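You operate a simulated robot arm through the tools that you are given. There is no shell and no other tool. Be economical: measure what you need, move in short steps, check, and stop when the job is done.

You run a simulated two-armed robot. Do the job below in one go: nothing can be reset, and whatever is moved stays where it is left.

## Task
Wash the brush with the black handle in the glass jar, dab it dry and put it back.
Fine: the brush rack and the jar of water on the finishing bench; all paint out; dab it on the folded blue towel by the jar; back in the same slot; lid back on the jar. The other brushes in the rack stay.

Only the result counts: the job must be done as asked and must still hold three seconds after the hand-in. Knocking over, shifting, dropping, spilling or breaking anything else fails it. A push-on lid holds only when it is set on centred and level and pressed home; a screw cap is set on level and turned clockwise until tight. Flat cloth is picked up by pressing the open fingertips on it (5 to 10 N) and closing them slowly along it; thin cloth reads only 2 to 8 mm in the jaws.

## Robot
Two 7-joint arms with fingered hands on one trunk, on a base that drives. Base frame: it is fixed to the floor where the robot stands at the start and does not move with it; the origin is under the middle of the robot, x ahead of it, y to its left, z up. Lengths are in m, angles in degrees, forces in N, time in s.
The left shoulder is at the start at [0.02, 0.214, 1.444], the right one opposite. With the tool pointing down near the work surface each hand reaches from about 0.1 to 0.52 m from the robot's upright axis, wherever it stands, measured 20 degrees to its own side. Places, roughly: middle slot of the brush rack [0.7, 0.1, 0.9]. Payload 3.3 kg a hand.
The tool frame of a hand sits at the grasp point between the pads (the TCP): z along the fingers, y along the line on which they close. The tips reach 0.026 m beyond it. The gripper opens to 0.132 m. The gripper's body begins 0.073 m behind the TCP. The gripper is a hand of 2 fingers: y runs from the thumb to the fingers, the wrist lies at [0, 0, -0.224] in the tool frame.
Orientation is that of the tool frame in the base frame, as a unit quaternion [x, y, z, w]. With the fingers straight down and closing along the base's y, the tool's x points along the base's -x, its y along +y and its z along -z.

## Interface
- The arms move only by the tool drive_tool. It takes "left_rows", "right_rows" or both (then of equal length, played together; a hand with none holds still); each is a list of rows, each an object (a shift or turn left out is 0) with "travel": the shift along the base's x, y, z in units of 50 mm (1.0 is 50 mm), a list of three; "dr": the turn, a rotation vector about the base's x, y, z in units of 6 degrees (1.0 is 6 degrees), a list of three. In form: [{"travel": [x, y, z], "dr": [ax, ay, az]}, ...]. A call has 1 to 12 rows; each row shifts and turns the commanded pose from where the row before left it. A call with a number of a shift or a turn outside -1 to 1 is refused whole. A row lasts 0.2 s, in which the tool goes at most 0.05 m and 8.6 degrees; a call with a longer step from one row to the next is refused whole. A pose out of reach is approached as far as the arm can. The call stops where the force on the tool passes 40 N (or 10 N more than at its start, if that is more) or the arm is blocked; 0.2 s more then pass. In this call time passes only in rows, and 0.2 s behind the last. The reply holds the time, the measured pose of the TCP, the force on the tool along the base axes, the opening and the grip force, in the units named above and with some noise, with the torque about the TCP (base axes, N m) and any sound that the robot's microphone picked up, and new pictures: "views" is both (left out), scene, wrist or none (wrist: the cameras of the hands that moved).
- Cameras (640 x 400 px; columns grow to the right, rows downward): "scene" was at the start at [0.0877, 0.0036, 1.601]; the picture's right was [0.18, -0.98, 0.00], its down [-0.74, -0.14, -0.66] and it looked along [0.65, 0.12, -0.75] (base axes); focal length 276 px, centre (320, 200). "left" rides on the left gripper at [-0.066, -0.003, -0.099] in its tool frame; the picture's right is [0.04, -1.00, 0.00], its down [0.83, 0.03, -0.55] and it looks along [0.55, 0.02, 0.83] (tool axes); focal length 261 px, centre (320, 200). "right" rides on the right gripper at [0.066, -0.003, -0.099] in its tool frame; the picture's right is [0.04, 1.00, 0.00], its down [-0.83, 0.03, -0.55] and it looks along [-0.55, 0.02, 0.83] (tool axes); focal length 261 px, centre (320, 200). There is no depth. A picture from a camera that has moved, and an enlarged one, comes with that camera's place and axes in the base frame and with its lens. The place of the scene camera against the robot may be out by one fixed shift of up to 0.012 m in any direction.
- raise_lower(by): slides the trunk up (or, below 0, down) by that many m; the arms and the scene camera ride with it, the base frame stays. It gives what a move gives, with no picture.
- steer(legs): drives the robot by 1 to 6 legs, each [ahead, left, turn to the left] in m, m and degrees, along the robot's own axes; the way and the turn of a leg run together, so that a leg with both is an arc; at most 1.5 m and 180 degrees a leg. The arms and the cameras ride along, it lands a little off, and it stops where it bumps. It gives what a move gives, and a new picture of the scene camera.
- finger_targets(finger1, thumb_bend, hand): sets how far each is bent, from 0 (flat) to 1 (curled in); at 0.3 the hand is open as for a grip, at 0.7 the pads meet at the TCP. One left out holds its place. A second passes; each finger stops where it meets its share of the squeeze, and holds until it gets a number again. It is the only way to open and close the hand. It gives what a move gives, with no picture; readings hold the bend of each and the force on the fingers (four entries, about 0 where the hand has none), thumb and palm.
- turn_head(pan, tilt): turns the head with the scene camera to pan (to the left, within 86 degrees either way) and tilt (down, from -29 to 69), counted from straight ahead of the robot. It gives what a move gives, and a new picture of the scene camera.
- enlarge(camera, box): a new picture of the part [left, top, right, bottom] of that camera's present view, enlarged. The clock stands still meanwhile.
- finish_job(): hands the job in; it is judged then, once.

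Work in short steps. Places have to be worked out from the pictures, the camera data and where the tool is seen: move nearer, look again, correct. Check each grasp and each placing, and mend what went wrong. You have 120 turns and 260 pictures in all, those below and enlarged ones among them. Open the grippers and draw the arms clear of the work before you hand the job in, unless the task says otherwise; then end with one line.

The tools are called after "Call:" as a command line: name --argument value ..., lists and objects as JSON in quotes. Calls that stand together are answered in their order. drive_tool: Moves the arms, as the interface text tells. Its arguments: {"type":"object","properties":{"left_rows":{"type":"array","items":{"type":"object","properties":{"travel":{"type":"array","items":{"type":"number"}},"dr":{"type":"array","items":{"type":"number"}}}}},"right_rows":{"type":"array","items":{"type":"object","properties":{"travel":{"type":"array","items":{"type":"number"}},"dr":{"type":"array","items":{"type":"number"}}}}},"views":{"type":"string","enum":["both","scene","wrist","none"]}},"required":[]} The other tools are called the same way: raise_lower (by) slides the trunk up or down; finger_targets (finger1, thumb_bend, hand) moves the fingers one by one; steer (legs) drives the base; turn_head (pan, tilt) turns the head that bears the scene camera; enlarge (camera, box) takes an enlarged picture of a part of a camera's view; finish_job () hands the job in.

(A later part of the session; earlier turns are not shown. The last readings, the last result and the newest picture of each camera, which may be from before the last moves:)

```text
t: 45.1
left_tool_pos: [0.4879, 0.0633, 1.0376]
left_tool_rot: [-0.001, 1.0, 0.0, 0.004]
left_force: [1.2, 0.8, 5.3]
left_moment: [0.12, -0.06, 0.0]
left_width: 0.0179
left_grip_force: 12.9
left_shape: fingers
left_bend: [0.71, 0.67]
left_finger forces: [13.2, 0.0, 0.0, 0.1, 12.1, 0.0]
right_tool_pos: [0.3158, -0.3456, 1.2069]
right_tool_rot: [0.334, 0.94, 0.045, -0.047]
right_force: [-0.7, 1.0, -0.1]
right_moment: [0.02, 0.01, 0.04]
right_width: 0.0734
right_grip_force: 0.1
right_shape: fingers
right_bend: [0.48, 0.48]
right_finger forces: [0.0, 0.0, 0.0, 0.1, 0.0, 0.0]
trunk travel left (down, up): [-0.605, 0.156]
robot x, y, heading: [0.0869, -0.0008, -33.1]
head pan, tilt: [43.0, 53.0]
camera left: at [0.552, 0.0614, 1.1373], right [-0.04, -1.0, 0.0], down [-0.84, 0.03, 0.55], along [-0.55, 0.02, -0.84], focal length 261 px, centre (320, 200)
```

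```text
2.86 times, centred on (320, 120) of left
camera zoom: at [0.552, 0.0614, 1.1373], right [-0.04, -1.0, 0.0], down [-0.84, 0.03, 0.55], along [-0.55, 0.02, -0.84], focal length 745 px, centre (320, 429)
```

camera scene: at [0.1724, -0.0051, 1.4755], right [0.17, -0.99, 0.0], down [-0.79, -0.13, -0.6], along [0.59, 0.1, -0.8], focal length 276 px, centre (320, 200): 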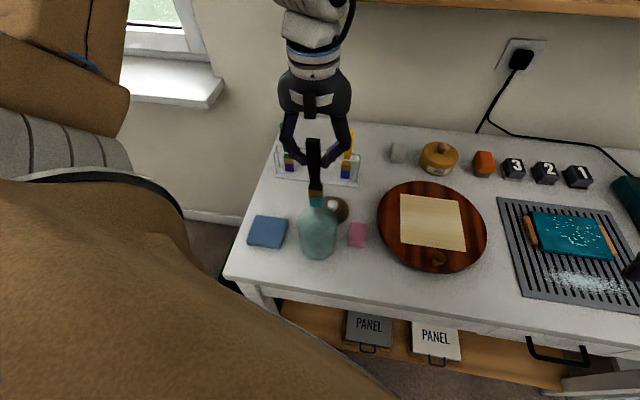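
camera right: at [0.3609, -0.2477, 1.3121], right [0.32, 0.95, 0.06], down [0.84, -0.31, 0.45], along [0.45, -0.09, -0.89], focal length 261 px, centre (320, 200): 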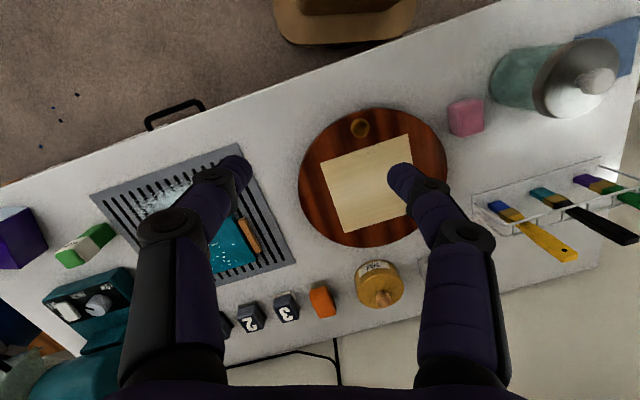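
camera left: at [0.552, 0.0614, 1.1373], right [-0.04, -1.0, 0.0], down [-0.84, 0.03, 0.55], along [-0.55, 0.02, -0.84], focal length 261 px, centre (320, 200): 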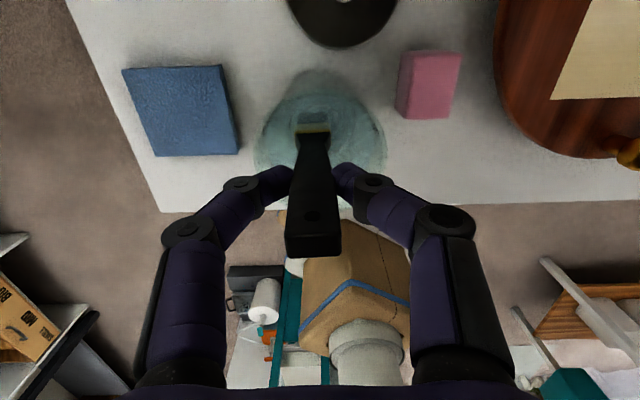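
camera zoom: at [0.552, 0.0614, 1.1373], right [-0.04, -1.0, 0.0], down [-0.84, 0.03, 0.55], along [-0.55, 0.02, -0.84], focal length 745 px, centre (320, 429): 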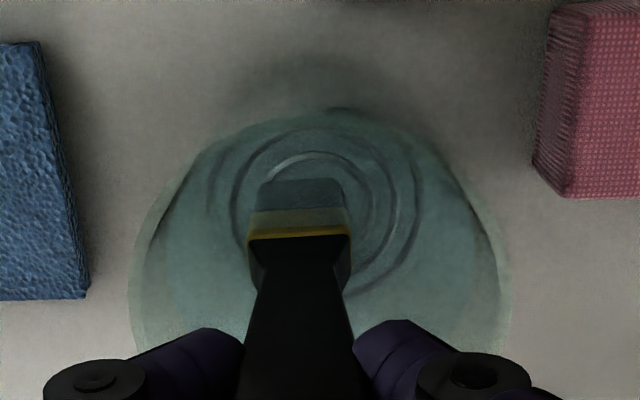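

The bristles touched the jar floor (10 N), so I raise 4 mm, stir more, then lift just out of the water (still inside the rim) to inspect.

Call:
drive_tool --left_rows '[{"travel": [0, 0.18, 0.1]}, {"travel": [0.18, -0.18, 0]}, {"travel": [-0.18, -0.18, 0]}, {"travel": [-0.18, 0.18, 0]}, {"travel": [0.18, 0.18, 0]}, {"travel": [0, -0.36, 0]}, {"travel": [0, 0.36, 0]}, {"travel": [0, -0.36, 0]}, {"travel": [0, 0.36, 0]}, {"travel": [0, -0.36, 0]}, {"travel": [0, 0.36, 0]}, {"travel": [0, -0.18, 0]}]' --views "none"

Call:
drive_tool --left_rows '[{"travel": [0.0, 0, 0.3]}, {"travel": [0, 0, 0.3]}, {"travel": [0, 0, 0.3]}, {"travel": [0, 0, 0.3]}, {"travel": [0, 0, 0]}]' --views "none"

Call:
enlarge --camera "scene" --box '[256, 150, 384, 270]'

Call:
enlarge --camera "left" --box '[250, 50, 390, 190]'

```text
t: 47.7
left_tool_pos: [0.4881, 0.0635, 1.0434]
left_tool_rot: [-0.001, 1.0, 0.001, 0.004]
left_force: [0.4, -0.1, 0.1]
left_moment: [-0.05, 0.01, -0.01]
left_width: 0.0181
left_grip_force: 11.0
left_shape: fingers
left_bend: [0.71, 0.67]
left_finger forces: [11.2, 0.1, 0.1, 0.1, 11.2, 0.1]
right_tool_pos: [0.3162, -0.347, 1.2054]
right_tool_rot: [0.335, 0.94, 0.045, -0.047]
right_force: [0.6, 0.2, -0.5]
right_moment: [0.03, 0.01, 0.0]
right_width: 0.0733
right_grip_force: 0.1
right_shape: fingers
right_bend: [0.48, 0.48]
right_finger forces: [0.1, 0.1, 0.0, 0.1, 0.0, 0.2]
trunk travel left (down, up): [-0.605, 0.156]
robot x, y, heading: [0.0922, -0.0037, -33.3]
head pan, tilt: [43.0, 53.0]
```

```text
t: 48.9
left_tool_pos: [0.4874, 0.0632, 1.1018]
left_tool_rot: [-0.002, 1.0, -0.001, 0.005]
left_force: [1.1, 0.5, 0.0]
left_moment: [0.01, -0.01, 0.01]
left_width: 0.018
left_grip_force: 11.2
left_shape: fingers
left_bend: [0.71, 0.67]
left_finger forces: [11.2, 0.1, 0.1, 0.1, 11.2, 0.1]
right_tool_pos: [0.317, -0.3463, 1.2058]
right_tool_rot: [0.335, 0.94, 0.045, -0.046]
right_force: [-0.6, -0.1, -1.3]
right_moment: [-0.01, 0.0, 0.01]
right_width: 0.0738
right_grip_force: 0.1
right_shape: fingers
right_bend: [0.48, 0.48]
right_finger forces: [0.0, 0.1, 0.0, 0.0, 0.0, 0.0]
trunk travel left (down, up): [-0.605, 0.156]
robot x, y, heading: [0.0905, -0.0001, -33.4]
head pan, tilt: [43.0, 53.0]
```

```text
3.33 times, centred on (320, 210) of scene
camera zoom: at [0.1735, -0.0049, 1.4754], right [0.17, -0.99, 0.0], down [-0.79, -0.13, -0.6], along [0.59, 0.1, -0.8], focal length 921 px, centre (320, 167)
```

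zoom: 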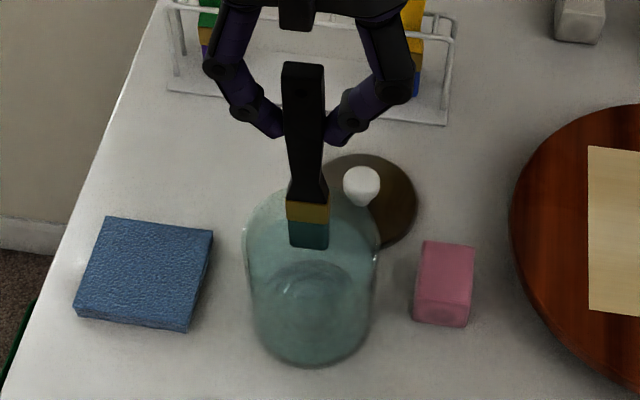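

```text
2.86 times, centred on (320, 120) of left
camera zoom: at [0.5519, 0.0618, 1.2008], right [-0.04, -1.0, 0.0], down [-0.84, 0.03, 0.55], along [-0.55, 0.02, -0.84], focal length 745 px, centre (320, 429)
```

zoom: 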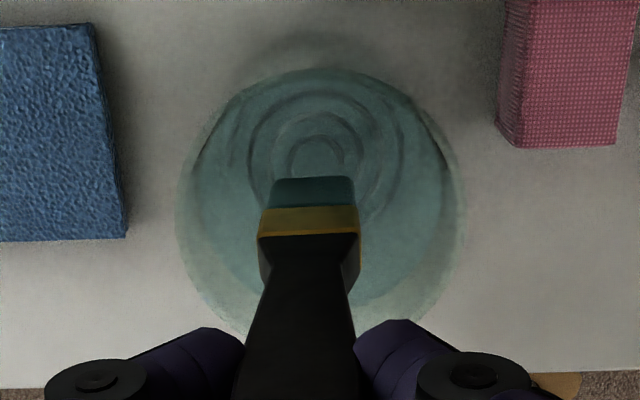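

Still some teal on the bristles. I go back in and stir longer, with wider strokes.

Call:
drive_tool --left_rows '[{"travel": [-0.04, 0, -0.4]}, {"travel": [-0.03, 0.0, -0.4]}, {"travel": [0, 0.26, -0.34]}, {"travel": [0, -0.52, 0]}, {"travel": [0, 0.52, 0]}, {"travel": [0, -0.52, 0]}, {"travel": [0, 0.52, 0]}, {"travel": [0, -0.52, 0]}, {"travel": [0, 0.52, 0]}, {"travel": [0, -0.52, 0]}, {"travel": [0, 0.52, 0]}, {"travel": [0, -0.26, 0]}]' --views "none"

Call:
drive_tool --left_rows '[{"travel": [0.3, 0, 0]}, {"travel": [-0.6, 0, 0]}, {"travel": [0.6, 0, 0]}, {"travel": [-0.6, 0, 0]}, {"travel": [0.6, 0, 0]}, {"travel": [-0.6, 0, 0]}, {"travel": [0.6, 0, 0]}, {"travel": [-0.6, 0, 0]}, {"travel": [0.6, 0, 0]}, {"travel": [-0.6, 0, 0]}, {"travel": [0.6, 0, 0]}, {"travel": [-0.3, 0, 0]}]' --views "none"

Call:
drive_tool --left_rows '[{"travel": [0, 0, 0.3]}, {"travel": [0, 0, -0.3]}, {"travel": [0, 0, 0.3]}, {"travel": [0, 0, -0.3]}, {"travel": [0, 0, 0.3]}, {"travel": [0, 0, -0.3]}, {"travel": [0, 0, 0.3]}, {"travel": [0, 0, -0.3]}, {"travel": [0, 0, 0.4]}, {"travel": [0, 0, 0.4]}, {"travel": [0, 0, 0.4]}, {"travel": [0, 0, 0]}]' --views "none"

Call:
enlarge --camera "scene" --box '[256, 150, 384, 270]'

Call:
enlarge --camera "left" --box '[250, 50, 390, 190]'

```text
t: 51.5
left_tool_pos: [0.4846, 0.0621, 1.0454]
left_tool_rot: [-0.002, 1.0, 0.0, 0.005]
left_force: [0.3, 1.1, -0.4]
left_moment: [0.04, 0.01, 0.02]
left_width: 0.0178
left_grip_force: 11.5
left_shape: fingers
left_bend: [0.71, 0.67]
left_finger forces: [11.2, 0.0, 0.0, 0.0, 11.3, 0.0]
right_tool_pos: [0.3172, -0.3471, 1.2056]
right_tool_rot: [0.335, 0.94, 0.046, -0.047]
right_force: [0.3, 0.1, -0.2]
right_moment: [0.04, -0.01, 0.02]
right_width: 0.0734
right_grip_force: 0.0
right_shape: fingers
right_bend: [0.48, 0.48]
right_finger forces: [0.0, 0.0, 0.0, 0.0, 0.0, 0.1]
trunk travel left (down, up): [-0.605, 0.156]
robot x, y, heading: [0.0888, -0.0068, -33.7]
head pan, tilt: [43.0, 53.0]
```

```text
t: 54.1
left_tool_pos: [0.4825, 0.0634, 1.0467]
left_tool_rot: [-0.002, 1.0, -0.001, 0.005]
left_force: [0.3, -0.6, -0.1]
left_moment: [0.02, 0.0, 0.01]
left_width: 0.0175
left_grip_force: 10.9
left_shape: fingers
left_bend: [0.71, 0.67]
left_finger forces: [11.0, 0.0, 0.1, 0.0, 11.0, 0.0]
right_tool_pos: [0.3158, -0.3464, 1.2063]
right_tool_rot: [0.334, 0.94, 0.045, -0.046]
right_force: [-0.3, 0.0, -0.8]
right_moment: [0.01, -0.02, 0.0]
right_width: 0.0734
right_grip_force: 0.1
right_shape: fingers
right_bend: [0.48, 0.48]
right_finger forces: [0.0, 0.0, 0.0, 0.0, 0.0, 0.1]
trunk travel left (down, up): [-0.605, 0.156]
robot x, y, heading: [0.0892, 0.0005, -33.2]
head pan, tilt: [43.0, 53.0]
```

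```text
t: 56.7
left_tool_pos: [0.4833, 0.0651, 1.106]
left_tool_rot: [-0.002, 1.0, -0.001, 0.005]
left_force: [-0.3, -0.4, -0.4]
left_moment: [-0.06, 0.01, 0.01]
left_width: 0.0176
left_grip_force: 10.7
left_shape: fingers
left_bend: [0.71, 0.67]
left_finger forces: [11.0, 0.0, 0.1, 0.0, 11.0, 0.1]
right_tool_pos: [0.3168, -0.3461, 1.2072]
right_tool_rot: [0.335, 0.94, 0.045, -0.046]
right_force: [-0.8, -0.2, 0.3]
right_moment: [-0.01, 0.04, 0.0]
right_width: 0.0735
right_grip_force: 0.1
right_shape: fingers
right_bend: [0.48, 0.48]
right_finger forces: [0.0, 0.0, 0.0, 0.0, 0.0, 0.0]
trunk travel left (down, up): [-0.605, 0.156]
robot x, y, heading: [0.0874, -0.0013, -33.4]
head pan, tilt: [43.0, 53.0]
```

```text
3.33 times, centred on (320, 210) of scene
camera zoom: at [0.1735, -0.0051, 1.4754], right [0.17, -0.99, 0.0], down [-0.79, -0.13, -0.6], along [0.59, 0.1, -0.8], focal length 921 px, centre (320, 167)
```

zoom: 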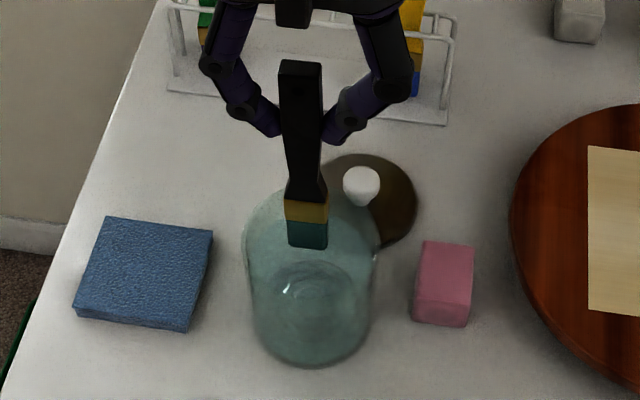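

```text
2.86 times, centred on (320, 120) of left
camera zoom: at [0.5488, 0.0623, 1.2054], right [-0.04, -1.0, 0.0], down [-0.84, 0.03, 0.55], along [-0.55, 0.02, -0.84], focal length 745 px, centre (320, 429)
```

zoom: 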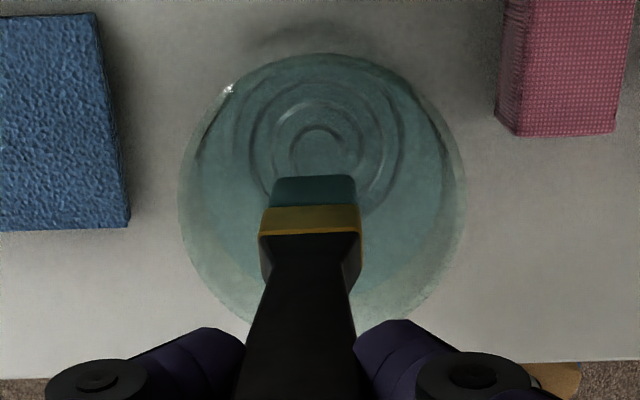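

There's no further change, and there's a spiral pattern at the jar's bottom – perhaps a wash coil to rub on. Let me look closer.

Call:
enlarge --camera "left" --box '[285, 55, 355, 115]'

Call:
enlarge --camera "scene" --box '[298, 190, 338, 265]'

```text
6.67 times, centred on (320, 85) of left
camera zoom: at [0.5488, 0.0623, 1.2054], right [-0.04, -1.0, 0.0], down [-0.84, 0.03, 0.55], along [-0.55, 0.02, -0.84], focal length 1738 px, centre (320, 967)
```

zoom: 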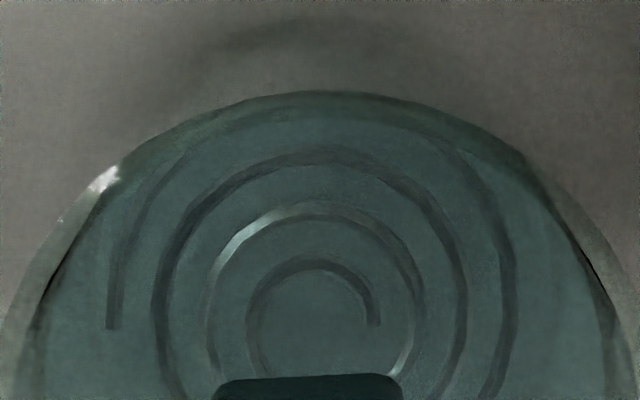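

```text
5.33 times, centred on (318, 228) of scene
camera zoom: at [0.1735, -0.0051, 1.4754], right [0.17, -0.99, 0.0], down [-0.79, -0.13, -0.6], along [0.59, 0.1, -0.8], focal length 1473 px, centre (331, 53)
```

zoom: 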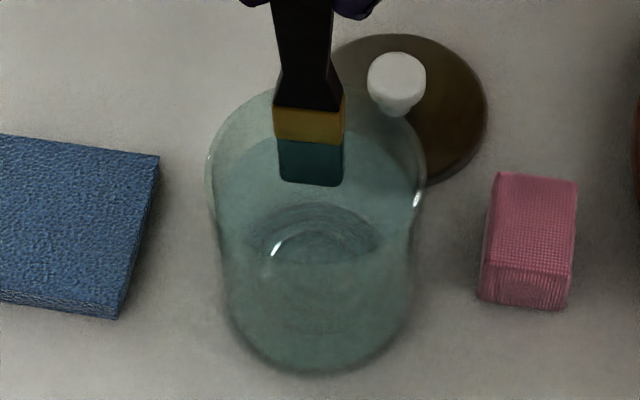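

It is a coil; bristles must be rubbed against it. I tighten the grip, lower to light contact and rub.

Call:
finger_targets --hand "left" --finger1 0.85 --thumb_bend 0.85

Call:
drive_tool --left_rows '[{"travel": [0, 0, -0.4]}, {"travel": [0, 0, -0.4]}, {"travel": [0, 0, -0.4]}, {"travel": [0, 0, -0.1]}, {"travel": [0, 0, -0.05]}]' --views "none"

```text
t: 57.7
left_tool_pos: [0.4845, 0.0641, 1.1052]
left_tool_rot: [-0.002, 1.0, 0.0, 0.004]
left_force: [1.0, 0.5, 0.1]
left_moment: [0.0, 0.0, 0.05]
left_width: 0.0167
left_grip_force: 24.1
left_shape: fingers
left_bend: [0.74, 0.72]
left_finger forces: [23.5, 0.0, 0.0, 0.1, 23.5, 0.0]
right_tool_pos: [0.3169, -0.3455, 1.2065]
right_tool_rot: [0.335, 0.94, 0.044, -0.046]
right_force: [0.5, 0.3, 0.1]
right_moment: [0.01, 0.01, 0.01]
right_width: 0.0735
right_grip_force: 0.1
right_shape: fingers
right_bend: [0.48, 0.48]
right_finger forces: [0.1, 0.0, 0.0, 0.1, 0.0, 0.0]
trunk travel left (down, up): [-0.605, 0.156]
robot x, y, heading: [0.0935, -0.0006, -33.4]
head pan, tilt: [43.0, 53.0]
```

```text
t: 58.9
left_tool_pos: [0.4846, 0.0638, 1.0375]
left_tool_rot: [-0.001, 1.0, -0.001, 0.005]
left_force: [-0.3, 0.4, -0.2]
left_moment: [0.0, 0.0, -0.01]
left_width: 0.0169
left_grip_force: 23.0
left_shape: fingers
left_bend: [0.74, 0.72]
left_finger forces: [23.6, 0.0, 0.0, 0.1, 23.6, 0.1]
right_tool_pos: [0.3161, -0.3464, 1.2055]
right_tool_rot: [0.334, 0.94, 0.045, -0.047]
right_force: [-0.3, 0.8, -0.9]
right_moment: [0.01, -0.03, 0.0]
right_width: 0.0731
right_grip_force: 0.0
right_shape: fingers
right_bend: [0.48, 0.48]
right_finger forces: [0.0, 0.1, 0.0, 0.0, 0.1, 0.0]
trunk travel left (down, up): [-0.605, 0.156]
robot x, y, heading: [0.0914, 0.0005, -33.4]
head pan, tilt: [43.0, 53.0]
```

Call:
drive_tool --left_rows '[{"travel": [0, 0, -0.04]}, {"travel": [0, 0, -0.03]}]' --views "none"

```text
t: 59.5
left_tool_pos: [0.4843, 0.0631, 1.0341]
left_tool_rot: [-0.002, 1.0, 0.0, 0.006]
left_force: [0.7, -0.4, 10.7]
left_moment: [0.07, 0.04, -0.02]
left_width: 0.0167
left_grip_force: 25.4
left_shape: fingers
left_bend: [0.75, 0.73]
left_finger forces: [25.0, 0.0, 0.1, 0.0, 25.9, 0.1]
right_tool_pos: [0.3152, -0.3451, 1.2072]
right_tool_rot: [0.335, 0.94, 0.045, -0.046]
right_force: [0.6, -0.6, -1.7]
right_moment: [0.01, -0.01, -0.01]
right_width: 0.0735
right_grip_force: 0.0
right_shape: fingers
right_bend: [0.48, 0.48]
right_finger forces: [0.0, 0.0, 0.1, 0.1, 0.0, 0.0]
trunk travel left (down, up): [-0.605, 0.156]
robot x, y, heading: [0.0932, -0.0027, -33.6]
head pan, tilt: [43.0, 53.0]
```

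Contact (10.7 N); I ease 1.5 mm to a few N and rub back and forth.

Call:
drive_tool --left_rows '[{"travel": [0, 0, 0.03]}, {"travel": [0, 0.2, 0]}, {"travel": [0, -0.4, 0]}, {"travel": [0, 0.4, 0]}, {"travel": [0, -0.4, 0]}, {"travel": [0, 0.4, 0]}, {"travel": [0, -0.4, 0]}, {"travel": [0, 0.4, 0]}, {"travel": [0, -0.4, 0]}, {"travel": [0, 0.4, 0]}, {"travel": [0, -0.2, 0]}]' --views "none"

Call:
enlarge --camera "left" --box '[250, 50, 390, 190]'

```text
t: 61.9
left_tool_pos: [0.4835, 0.0628, 1.0364]
left_tool_rot: [-0.002, 1.0, 0.0, 0.005]
left_force: [0.7, 0.8, 6.3]
left_moment: [0.16, 0.02, -0.03]
left_width: 0.0166
left_grip_force: 23.7
left_shape: fingers
left_bend: [0.74, 0.75]
left_finger forces: [24.2, 0.1, 0.0, 0.1, 24.1, 0.0]
right_tool_pos: [0.3163, -0.3469, 1.2072]
right_tool_rot: [0.335, 0.94, 0.045, -0.047]
right_force: [0.2, -1.1, 1.1]
right_moment: [0.02, -0.03, -0.01]
right_width: 0.0732
right_grip_force: 0.0
right_shape: fingers
right_bend: [0.48, 0.48]
right_finger forces: [0.0, 0.0, 0.1, 0.1, 0.0, 0.0]
trunk travel left (down, up): [-0.605, 0.156]
robot x, y, heading: [0.0874, -0.0018, -33.8]
head pan, tilt: [43.0, 53.0]
```

```text
2.86 times, centred on (320, 120) of left
camera zoom: at [0.5485, 0.0608, 1.1347], right [-0.04, -1.0, 0.0], down [-0.84, 0.03, 0.55], along [-0.55, 0.02, -0.84], focal length 745 px, centre (320, 429)
```

zoom: 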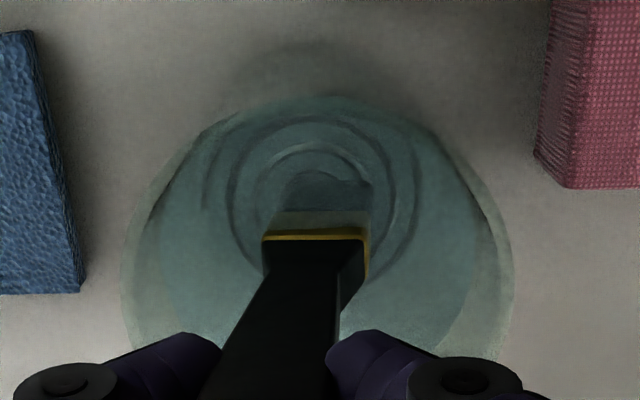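

The jar hasn't moved. I lift slightly to see the bristle colour and the brush's tilt.

Call:
drive_tool --left_rows '[{"travel": [0, 0, 0.4]}, {"travel": [0, 0, 0.5]}, {"travel": [0, 0, 0.5]}, {"travel": [0, 0, 0]}]' --views "wrist"

Call:
enlarge --camera "scene" --box '[256, 150, 384, 270]'

```text
t: 62.9
left_tool_pos: [0.4845, 0.0647, 1.1044]
left_tool_rot: [-0.001, 1.0, -0.002, 0.005]
left_force: [-0.3, 0.4, 0.3]
left_moment: [0.04, -0.02, -0.03]
left_width: 0.0168
left_grip_force: 23.6
left_shape: fingers
left_bend: [0.74, 0.75]
left_finger forces: [23.6, 0.1, 0.0, 0.0, 23.6, 0.1]
right_tool_pos: [0.3166, -0.3462, 1.207]
right_tool_rot: [0.335, 0.94, 0.045, -0.047]
right_force: [0.2, -0.1, 0.1]
right_moment: [0.02, 0.06, 0.02]
right_width: 0.0736
right_grip_force: 0.1
right_shape: fingers
right_bend: [0.48, 0.48]
right_finger forces: [0.0, 0.0, 0.0, 0.0, 0.0, 0.0]
trunk travel left (down, up): [-0.605, 0.156]
robot x, y, heading: [0.0868, -0.0026, -33.5]
head pan, tilt: [43.0, 53.0]
camera left: at [0.5486, 0.0626, 1.2044], right [-0.04, -1.0, 0.0], down [-0.84, 0.03, 0.55], along [-0.55, 0.02, -0.84], focal length 261 px, centre (320, 200)
```

left: 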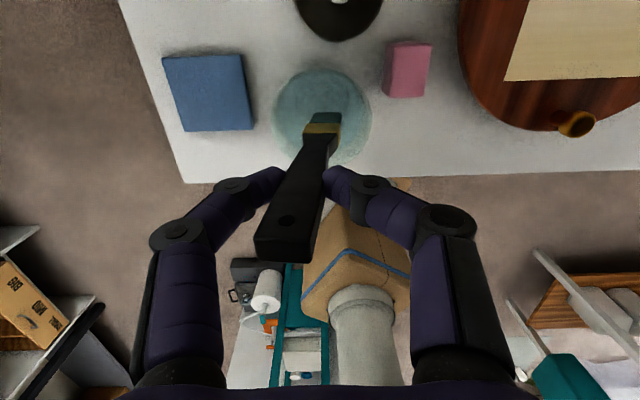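

```text
3.33 times, centred on (320, 210) of scene
camera zoom: at [0.1736, -0.0053, 1.4754], right [0.17, -0.99, 0.0], down [-0.79, -0.13, -0.6], along [0.59, 0.1, -0.8], focal length 921 px, centre (320, 167)
```

zoom: 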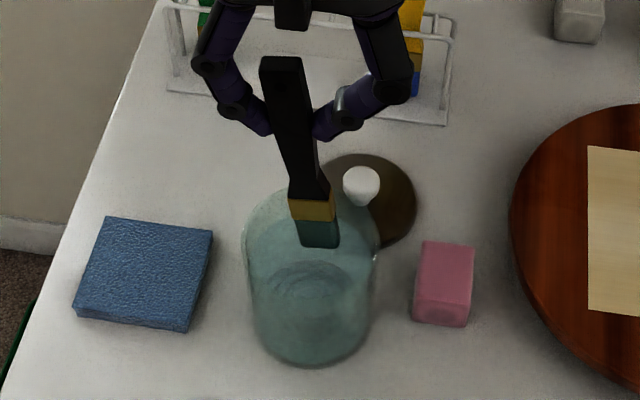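

Call:
enlarge --camera "scene" --box '[303, 195, 333, 235]'

Call:
enlarge --camera "left" --box '[290, 90, 360, 140]'

```text
10.00 times, centred on (318, 215) of scene
camera zoom: at [0.1736, -0.0053, 1.4754], right [0.17, -0.99, 0.0], down [-0.79, -0.13, -0.6], along [0.59, 0.1, -0.8], focal length 2762 px, centre (340, 50)
```

zoom: 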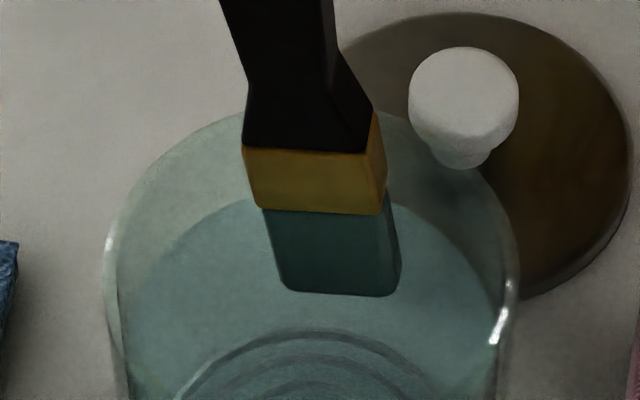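

```text
8.00 times, centred on (325, 115) of left
camera zoom: at [0.5486, 0.0626, 1.2044], right [-0.04, -1.0, 0.0], down [-0.84, 0.03, 0.55], along [-0.55, 0.02, -0.84], focal length 2085 px, centre (280, 880)
```

zoom: 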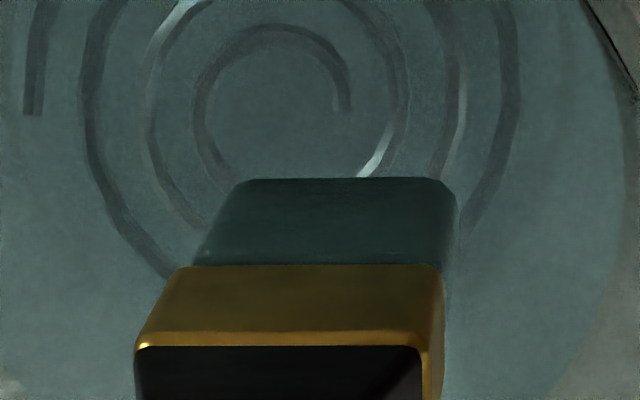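

Colour is still dark teal. I go back to light contact and rub mainly along x, ending with −y strokes to straighten the brush.

Call:
drive_tool --left_rows '[{"travel": [0, 0, -0.5]}, {"travel": [0, 0, -0.5]}, {"travel": [0, 0, -0.36]}, {"travel": [0.2, 0, 0]}, {"travel": [-0.4, 0, 0]}, {"travel": [0.4, 0, 0]}, {"travel": [-0.4, 0, 0]}, {"travel": [0.4, 0, 0]}, {"travel": [-0.4, 0, 0]}, {"travel": [0.4, 0, 0]}, {"travel": [-0.4, 0, 0]}, {"travel": [0.2, 0, 0]}]' --views "none"

Call:
drive_tool --left_rows '[{"travel": [0, 0.3, 0]}, {"travel": [0, -0.3, 0]}, {"travel": [0, -0.3, 0]}, {"travel": [0, 0, 0.1]}, {"travel": [0, 0.6, 0]}, {"travel": [0, 0, -0.1]}, {"travel": [0, -0.3, 0]}, {"travel": [0, -0.3, 0]}, {"travel": [0, 0, 0.1]}, {"travel": [0, 0.3, 0]}]' --views "none"

Call:
drive_tool --left_rows '[{"travel": [0, 0, 0.4]}, {"travel": [0, 0, 0.5]}, {"travel": [0, 0, 0.5]}, {"travel": [0, 0, 0]}]' --views "wrist"

Call:
enlarge --camera "scene" --box '[293, 150, 343, 235]'

Call:
enlarge --camera "left" --box '[290, 90, 360, 140]'

```text
t: 65.5
left_tool_pos: [0.4835, 0.0639, 1.0386]
left_tool_rot: [-0.002, 1.0, -0.001, 0.004]
left_force: [0.7, 0.5, -0.7]
left_moment: [0.0, 0.03, 0.02]
left_width: 0.0166
left_grip_force: 22.6
left_shape: fingers
left_bend: [0.74, 0.75]
left_finger forces: [23.4, 0.1, 0.0, 0.1, 23.3, 0.1]
right_tool_pos: [0.3184, -0.3449, 1.2076]
right_tool_rot: [0.334, 0.94, 0.045, -0.047]
right_force: [0.0, 0.1, 0.0]
right_moment: [-0.03, 0.05, -0.01]
right_width: 0.0733
right_grip_force: 0.1
right_shape: fingers
right_bend: [0.48, 0.48]
right_finger forces: [0.0, 0.0, 0.0, 0.0, 0.0, 0.0]
trunk travel left (down, up): [-0.605, 0.156]
robot x, y, heading: [0.0883, -0.0007, -33.4]
head pan, tilt: [43.0, 53.0]
```

```text
t: 67.7
left_tool_pos: [0.4843, 0.0632, 1.0431]
left_tool_rot: [-0.001, 1.0, 0.0, 0.005]
left_force: [0.7, -0.5, -0.9]
left_moment: [-0.03, -0.02, 0.03]
left_width: 0.0164
left_grip_force: 23.1
left_shape: fingers
left_bend: [0.74, 0.75]
left_finger forces: [23.5, 0.0, 0.0, 0.1, 23.3, 0.1]
right_tool_pos: [0.3151, -0.3447, 1.2063]
right_tool_rot: [0.334, 0.94, 0.044, -0.046]
right_force: [-0.4, 0.1, 0.2]
right_moment: [-0.03, -0.02, 0.01]
right_width: 0.0734
right_grip_force: 0.0
right_shape: fingers
right_bend: [0.48, 0.48]
right_finger forces: [0.0, 0.1, 0.0, 0.0, 0.0, 0.0]
trunk travel left (down, up): [-0.605, 0.156]
robot x, y, heading: [0.0904, -0.0015, -33.6]
head pan, tilt: [43.0, 53.0]
```

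```text
t: 68.7
left_tool_pos: [0.4853, 0.065, 1.1123]
left_tool_rot: [-0.002, 1.0, -0.001, 0.004]
left_force: [-0.2, -0.6, -0.1]
left_moment: [0.0, 0.0, 0.01]
left_width: 0.0168
left_grip_force: 22.7
left_shape: fingers
left_bend: [0.74, 0.75]
left_finger forces: [23.3, 0.0, 0.0, 0.0, 23.3, 0.1]
right_tool_pos: [0.3172, -0.3458, 1.2066]
right_tool_rot: [0.335, 0.94, 0.045, -0.047]
right_force: [0.1, 0.6, -0.2]
right_moment: [-0.01, -0.01, 0.05]
right_width: 0.0735
right_grip_force: 0.1
right_shape: fingers
right_bend: [0.48, 0.48]
right_finger forces: [0.0, 0.0, 0.0, 0.1, 0.0, 0.0]
trunk travel left (down, up): [-0.605, 0.156]
robot x, y, heading: [0.0914, -0.0005, -33.5]
head pan, tilt: [43.0, 53.0]
camera left: at [0.549, 0.064, 1.2115], right [-0.04, -1.0, 0.0], down [-0.84, 0.03, 0.55], along [-0.55, 0.02, -0.84], focal length 261 px, centre (320, 200)
```

left: 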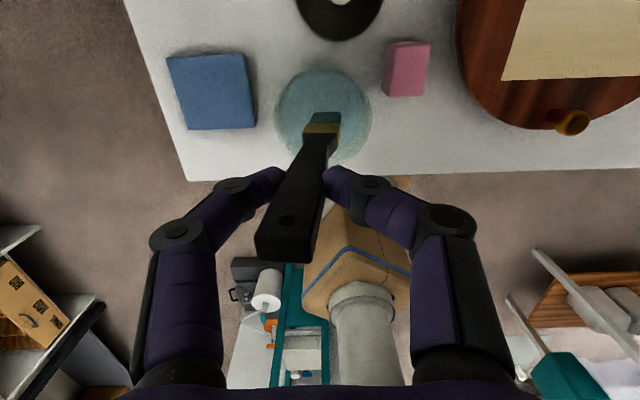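

```text
4.71 times, centred on (318, 192) of scene
camera zoom: at [0.1736, -0.0051, 1.4754], right [0.17, -0.99, 0.0], down [-0.79, -0.13, -0.6], along [0.59, 0.1, -0.8], focal length 1300 px, centre (329, 235)
```

zoom: 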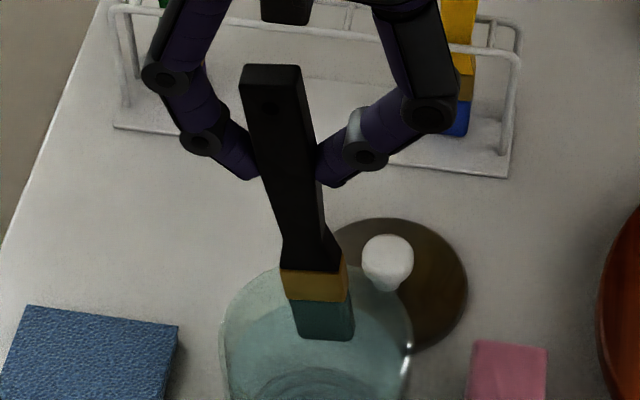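

```text
8.00 times, centred on (325, 115) of left
camera zoom: at [0.549, 0.064, 1.2115], right [-0.04, -1.0, 0.0], down [-0.84, 0.03, 0.55], along [-0.55, 0.02, -0.84], focal length 2085 px, centre (280, 880)
```

zoom: 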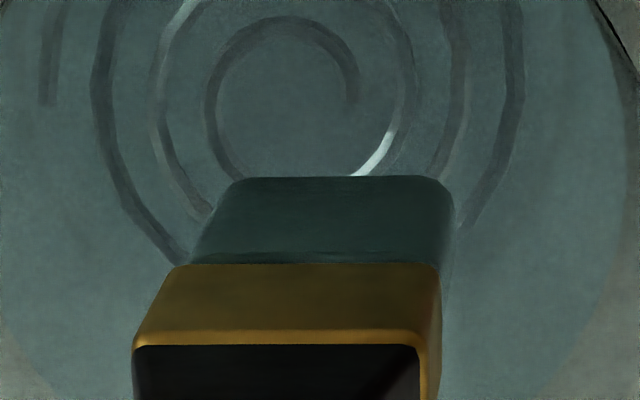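

No contact that time. I correct the ≈6.5° brush tilt with a tool roll, then go down to real contact with the coil.

Call:
drive_tool --left_rows '[{"travel": [-0.02, 0, 0], "dr": [0.55, 0, 0]}, {"travel": [0, 0, 0], "dr": [0.55, 0, 0]}, {"travel": [0, 0, -0.5]}, {"travel": [0, 0, -0.5]}, {"travel": [0, 0, -0.44]}, {"travel": [0, 0, -0.1]}]' --views "wrist"

```text
t: 70.1
left_tool_pos: [0.4821, 0.0645, 1.0367]
left_tool_rot: [-0.002, 0.998, 0.057, 0.004]
left_force: [-0.6, 0.3, -1.0]
left_moment: [-0.01, -0.03, 0.02]
left_width: 0.0166
left_grip_force: 22.9
left_shape: fingers
left_bend: [0.74, 0.75]
left_finger forces: [23.2, 0.0, 0.0, 0.1, 23.2, 0.0]
right_tool_pos: [0.3167, -0.3459, 1.2065]
right_tool_rot: [0.334, 0.94, 0.045, -0.048]
right_force: [-0.6, 0.3, -0.2]
right_moment: [-0.02, 0.01, -0.01]
right_width: 0.0732
right_grip_force: 0.0
right_shape: fingers
right_bend: [0.48, 0.48]
right_finger forces: [0.1, 0.0, 0.0, 0.1, 0.1, 0.0]
trunk travel left (down, up): [-0.605, 0.156]
robot x, y, heading: [0.0893, -0.0044, -33.7]
head pan, tilt: [43.0, 53.0]
camera left: at [0.5472, 0.0517, 1.1341], right [-0.04, -0.99, -0.11], down [-0.84, -0.03, 0.55], along [-0.55, 0.12, -0.83], focal length 261 px, centre (320, 200)
```

left: 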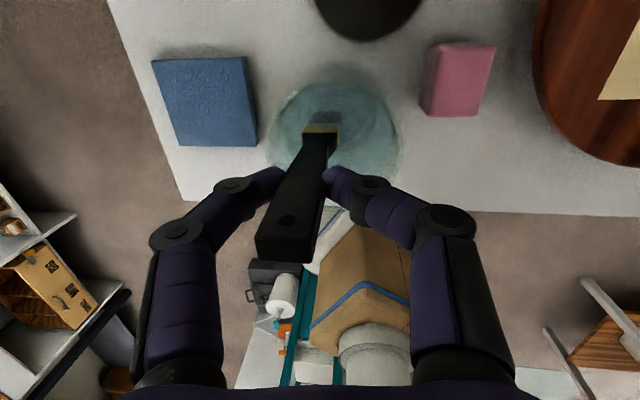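

Call:
drive_tool --left_rows '[{"travel": [0, 0, -0.05]}]' --views "none"

Call:
drive_tool --left_rows '[{"travel": [0, 0, -0.03]}]' --views "none"

```text
t: 70.5
left_tool_pos: [0.4818, 0.0644, 1.0338]
left_tool_rot: [-0.002, 0.998, 0.056, 0.004]
left_force: [-0.4, 0.8, 5.1]
left_moment: [0.09, 0.02, 0.0]
left_width: 0.0163
left_grip_force: 24.0
left_shape: fingers
left_bend: [0.74, 0.75]
left_finger forces: [24.0, 0.0, 0.1, 0.1, 24.1, 0.0]
right_tool_pos: [0.3155, -0.3464, 1.2074]
right_tool_rot: [0.334, 0.94, 0.045, -0.047]
right_force: [-0.8, -0.1, -0.6]
right_moment: [-0.01, 0.02, -0.01]
right_width: 0.0735
right_grip_force: 0.0
right_shape: fingers
right_bend: [0.48, 0.48]
right_finger forces: [0.0, 0.0, 0.0, 0.1, 0.0, 0.0]
trunk travel left (down, up): [-0.605, 0.156]
robot x, y, heading: [0.0918, -0.0038, -33.6]
head pan, tilt: [43.0, 53.0]
```

```text
t: 70.9
left_tool_pos: [0.4829, 0.0638, 1.0328]
left_tool_rot: [-0.002, 0.998, 0.056, 0.005]
left_force: [0.7, -0.3, 12.9]
left_moment: [0.18, 0.01, 0.0]
left_width: 0.0163
left_grip_force: 24.9
left_shape: fingers
left_bend: [0.74, 0.76]
left_finger forces: [25.0, 0.1, 0.1, 0.0, 25.4, 0.0]
right_tool_pos: [0.3154, -0.3462, 1.2062]
right_tool_rot: [0.334, 0.94, 0.045, -0.047]
right_force: [-0.2, 0.6, 0.0]
right_moment: [-0.02, -0.02, 0.03]
right_width: 0.0733
right_grip_force: 0.2
right_shape: fingers
right_bend: [0.48, 0.48]
right_finger forces: [0.0, 0.0, 0.0, 0.0, 0.0, 0.0]
trunk travel left (down, up): [-0.605, 0.156]
robot x, y, heading: [0.0897, 0.0018, -33.2]
head pan, tilt: [43.0, 53.0]
```

Contact ~13 N; ease 1 mm and rub along x.

Call:
drive_tool --left_rows '[{"travel": [0.2, 0, 0.025]}, {"travel": [-0.4, 0, 0]}, {"travel": [0.4, 0, 0]}, {"travel": [-0.4, 0, 0]}, {"travel": [0.4, 0, 0]}, {"travel": [-0.4, 0, 0]}, {"travel": [0.4, 0, 0]}, {"travel": [-0.4, 0, 0]}, {"travel": [0.4, 0, 0]}, {"travel": [-0.4, 0, 0]}, {"travel": [0.4, 0, 0]}, {"travel": [-0.2, 0, 0]}]' --views "none"

Call:
drive_tool --left_rows '[{"travel": [0.2, 0, 0]}, {"travel": [-0.4, 0, 0]}, {"travel": [0.4, 0, 0]}, {"travel": [-0.4, 0, 0]}, {"travel": [0.4, 0, 0]}, {"travel": [-0.4, 0, 0]}, {"travel": [0.4, 0, 0]}, {"travel": [-0.4, 0, 0]}, {"travel": [0.4, 0, 0]}, {"travel": [-0.4, 0, 0]}, {"travel": [0.4, 0, 0]}, {"travel": [-0.2, 0, 0]}]' --views "wrist"

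Call:
drive_tool --left_rows '[{"travel": [0, 0, 0.4]}, {"travel": [0, 0, 0.5]}, {"travel": [0, 0, 0.5]}, {"travel": [0, 0, 0]}]' --views "wrist"

Call:
enlarge --camera "scene" --box '[293, 150, 343, 235]'

Call:
enlarge --camera "left" --box '[290, 90, 360, 140]'

```text
t: 73.5
left_tool_pos: [0.4823, 0.0648, 1.0343]
left_tool_rot: [-0.003, 0.998, 0.058, 0.005]
left_force: [1.4, 0.1, 6.6]
left_moment: [0.08, 0.01, -0.03]
left_width: 0.0164
left_grip_force: 24.7
left_shape: fingers
left_bend: [0.74, 0.76]
left_finger forces: [24.4, 0.1, 0.0, 0.0, 24.0, 0.0]
right_tool_pos: [0.3159, -0.3467, 1.2064]
right_tool_rot: [0.335, 0.94, 0.046, -0.046]
right_force: [-0.3, -0.3, -0.3]
right_moment: [0.01, 0.0, -0.01]
right_width: 0.0736
right_grip_force: 0.2
right_shape: fingers
right_bend: [0.48, 0.48]
right_finger forces: [0.0, 0.0, 0.1, 0.0, 0.1, 0.0]
trunk travel left (down, up): [-0.605, 0.156]
robot x, y, heading: [0.089, 0.0012, -33.6]
head pan, tilt: [43.0, 53.0]
```

```text
t: 76.1
left_tool_pos: [0.4822, 0.0629, 1.0338]
left_tool_rot: [-0.002, 0.998, 0.057, 0.004]
left_force: [0.0, 0.7, 1.4]
left_moment: [0.04, -0.02, 0.0]
left_width: 0.0167
left_grip_force: 23.7
left_shape: fingers
left_bend: [0.74, 0.76]
left_finger forces: [23.7, 0.0, 0.1, 0.0, 23.8, 0.1]
right_tool_pos: [0.3157, -0.345, 1.2063]
right_tool_rot: [0.335, 0.94, 0.045, -0.046]
right_force: [0.2, -0.7, -0.1]
right_moment: [0.02, -0.03, 0.02]
right_width: 0.0736
right_grip_force: 0.0
right_shape: fingers
right_bend: [0.48, 0.48]
right_finger forces: [0.1, 0.0, 0.1, 0.1, 0.1, 0.0]
trunk travel left (down, up): [-0.605, 0.156]
robot x, y, heading: [0.0892, 0.0004, -33.5]
head pan, tilt: [43.0, 53.0]
camera left: at [0.5474, 0.0508, 1.1325], right [-0.04, -0.99, -0.12], down [-0.84, -0.03, 0.55], along [-0.55, 0.12, -0.83], focal length 261 px, centre (320, 200)
```

left: 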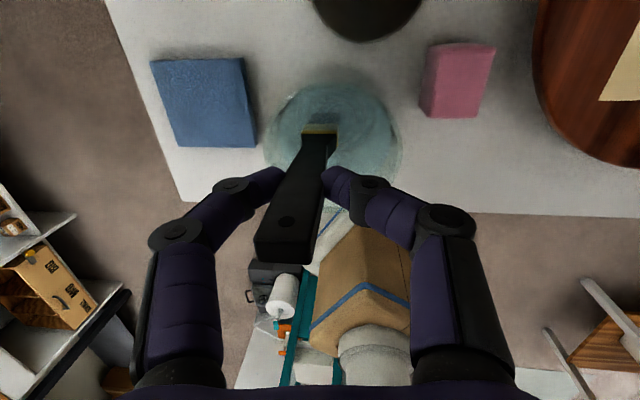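

```text
t: 77.1
left_tool_pos: [0.4861, 0.0624, 1.1045]
left_tool_rot: [-0.001, 0.998, 0.056, 0.004]
left_force: [0.5, -0.6, -0.6]
left_moment: [0.01, 0.0, 0.01]
left_width: 0.0167
left_grip_force: 22.6
left_shape: fingers
left_bend: [0.74, 0.76]
left_finger forces: [23.6, 0.0, 0.0, 0.0, 23.5, 0.0]
right_tool_pos: [0.3167, -0.3466, 1.2062]
right_tool_rot: [0.335, 0.94, 0.045, -0.047]
right_force: [-0.3, -0.1, 0.1]
right_moment: [0.02, 0.0, 0.01]
right_width: 0.0736
right_grip_force: 0.1
right_shape: fingers
right_bend: [0.48, 0.48]
right_finger forces: [0.0, 0.1, 0.0, 0.1, 0.0, 0.0]
trunk travel left (down, up): [-0.605, 0.156]
robot x, y, heading: [0.0913, 0.0034, -33.6]
head pan, tilt: [43.0, 53.0]
camera left: at [0.55, 0.0508, 1.202], right [-0.04, -0.99, -0.11], down [-0.84, -0.03, 0.55], along [-0.55, 0.12, -0.83], focal length 261 px, centre (320, 200)
```

left: 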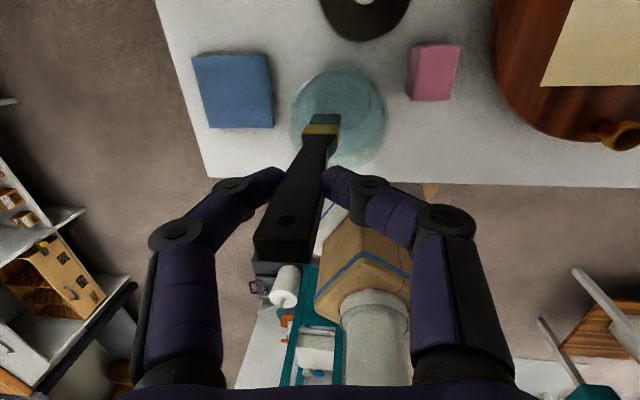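

```text
4.71 times, centred on (318, 192) of scene
camera zoom: at [0.1736, -0.0052, 1.4754], right [0.17, -0.99, 0.0], down [-0.79, -0.13, -0.6], along [0.59, 0.1, -0.8], focal length 1300 px, centre (329, 235)
```

zoom: 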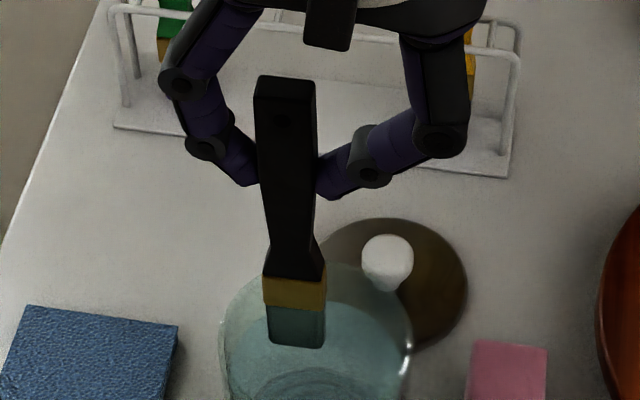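

```text
8.00 times, centred on (325, 115) of left
camera zoom: at [0.55, 0.0508, 1.202], right [-0.04, -0.99, -0.11], down [-0.84, -0.03, 0.55], along [-0.55, 0.12, -0.83], focal length 2085 px, centre (280, 880)
```

zoom: 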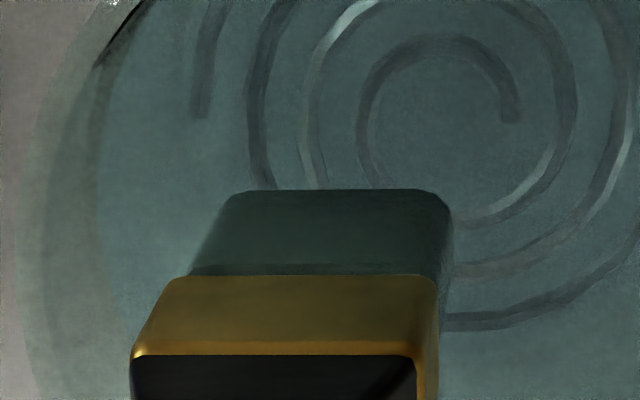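

The bristles are turning greyer, so coil contact works. More rounds of rubbing at light contact.

Call:
drive_tool --left_rows '[{"travel": [-0.04, 0, -0.5]}, {"travel": [0, 0, -0.5]}, {"travel": [0, 0, -0.43]}, {"travel": [0.2, 0, -0.02]}, {"travel": [-0.4, 0, 0]}, {"travel": [0.4, 0, 0]}, {"travel": [-0.4, 0, 0]}, {"travel": [0.4, 0, 0]}, {"travel": [-0.4, 0, 0]}, {"travel": [0.4, 0, 0]}, {"travel": [-0.4, 0, 0]}, {"travel": [0.2, 0, 0]}]' --views "none"

Call:
drive_tool --left_rows '[{"travel": [0.2, 0, 0]}, {"travel": [-0.4, 0, 0]}, {"travel": [0.4, 0, 0]}, {"travel": [-0.4, 0, 0]}, {"travel": [0.4, 0, 0]}, {"travel": [-0.4, 0, 0]}, {"travel": [0.4, 0, 0]}, {"travel": [-0.4, 0, 0]}, {"travel": [0.4, 0, 0]}, {"travel": [-0.4, 0, 0]}, {"travel": [0.4, 0, 0]}, {"travel": [-0.2, 0, 0]}]' --views "none"

```text
t: 79.7
left_tool_pos: [0.48, 0.0643, 1.0318]
left_tool_rot: [-0.002, 0.998, 0.057, 0.005]
left_force: [1.4, -2.5, 24.3]
left_moment: [0.26, -0.03, 0.0]
left_width: 0.0165
left_grip_force: 27.8
left_shape: fingers
left_bend: [0.75, 0.78]
left_finger forces: [26.6, 0.0, 0.0, 0.1, 28.8, 0.1]
right_tool_pos: [0.3161, -0.3467, 1.2065]
right_tool_rot: [0.334, 0.94, 0.045, -0.046]
right_force: [-0.8, -1.4, 1.1]
right_moment: [0.02, 0.01, -0.02]
right_width: 0.0734
right_grip_force: 0.0
right_shape: fingers
right_bend: [0.48, 0.48]
right_finger forces: [0.2, 0.1, 0.0, 0.0, 0.1, 0.1]
trunk travel left (down, up): [-0.605, 0.156]
robot x, y, heading: [0.0911, -0.0019, -33.4]
head pan, tilt: [43.0, 53.0]
```

```text
t: 82.3
left_tool_pos: [0.481, 0.0639, 1.0313]
left_tool_rot: [-0.002, 0.998, 0.057, 0.005]
left_force: [0.9, 0.2, 17.6]
left_moment: [0.26, -0.06, -0.03]
left_width: 0.0162
left_grip_force: 26.0
left_shape: fingers
left_bend: [0.75, 0.78]
left_finger forces: [26.4, 0.0, 0.0, 0.0, 26.7, 0.0]
right_tool_pos: [0.3147, -0.3457, 1.2059]
right_tool_rot: [0.334, 0.94, 0.046, -0.046]
right_force: [-0.4, -0.6, -0.3]
right_moment: [-0.02, 0.01, 0.01]
right_width: 0.0735
right_grip_force: 0.1
right_shape: fingers
right_bend: [0.48, 0.48]
right_finger forces: [0.1, 0.1, 0.0, 0.0, 0.0, 0.0]
trunk travel left (down, up): [-0.605, 0.156]
robot x, y, heading: [0.0888, -0.0018, -33.4]
head pan, tilt: [43.0, 53.0]
```

Force was a bit high; lift and check the bristles and jar.

Call:
drive_tool --left_rows '[{"travel": [0, 0, 0.4]}, {"travel": [0, 0, 0.5]}, {"travel": [0, 0, 0.55]}, {"travel": [0, 0, 0]}]' --views "wrist"

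Call:
enlarge --camera "scene" --box '[256, 130, 384, 270]'

Call:
enlarge --camera "left" --box '[290, 90, 360, 140]'

```text
t: 83.3
left_tool_pos: [0.4817, 0.0638, 1.1053]
left_tool_rot: [-0.002, 0.998, 0.058, 0.005]
left_force: [-0.3, -0.4, -0.6]
left_moment: [-0.01, 0.03, 0.02]
left_width: 0.0168
left_grip_force: 22.1
left_shape: fingers
left_bend: [0.75, 0.76]
left_finger forces: [22.6, 0.0, 0.0, 0.1, 22.7, 0.0]
right_tool_pos: [0.3149, -0.3462, 1.207]
right_tool_rot: [0.335, 0.94, 0.046, -0.047]
right_force: [0.3, -0.4, 0.3]
right_moment: [-0.02, -0.03, 0.01]
right_width: 0.0735
right_grip_force: 0.0
right_shape: fingers
right_bend: [0.48, 0.48]
right_finger forces: [0.0, 0.1, 0.0, 0.0, 0.1, 0.0]
trunk travel left (down, up): [-0.605, 0.156]
robot x, y, heading: [0.0917, 0.0024, -33.7]
head pan, tilt: [43.0, 53.0]
camera left: at [0.5457, 0.0513, 1.2033], right [-0.04, -0.99, -0.11], down [-0.84, -0.03, 0.55], along [-0.55, 0.12, -0.83], focal length 261 px, centre (320, 200)
```

left: 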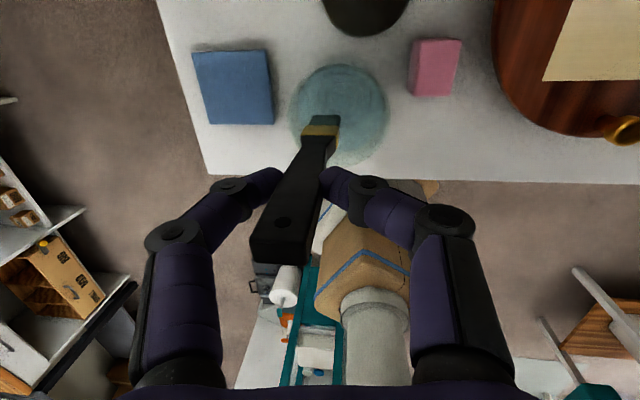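

```text
2.86 times, centred on (320, 200) of scene
camera zoom: at [0.1735, -0.0052, 1.4754], right [0.17, -0.99, 0.0], down [-0.79, -0.13, -0.6], along [0.59, 0.1, -0.8], focal length 789 px, centre (320, 200)
```

zoom: 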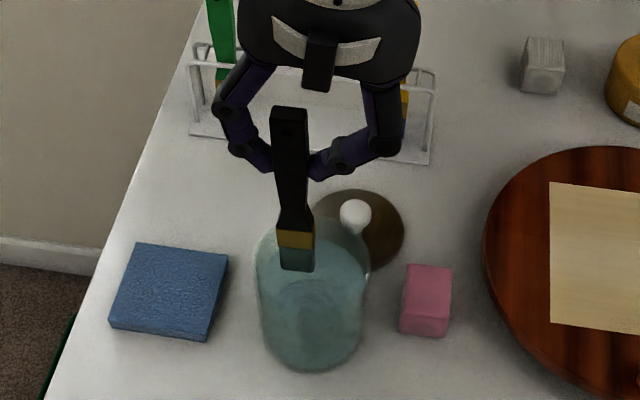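

```text
8.00 times, centred on (325, 115) of left
camera zoom: at [0.5457, 0.0513, 1.2033], right [-0.04, -0.99, -0.11], down [-0.84, -0.03, 0.55], along [-0.55, 0.12, -0.83], focal length 2085 px, centre (280, 880)
```

zoom: 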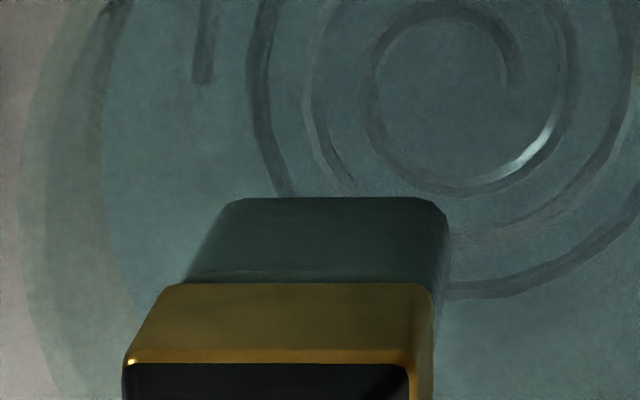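

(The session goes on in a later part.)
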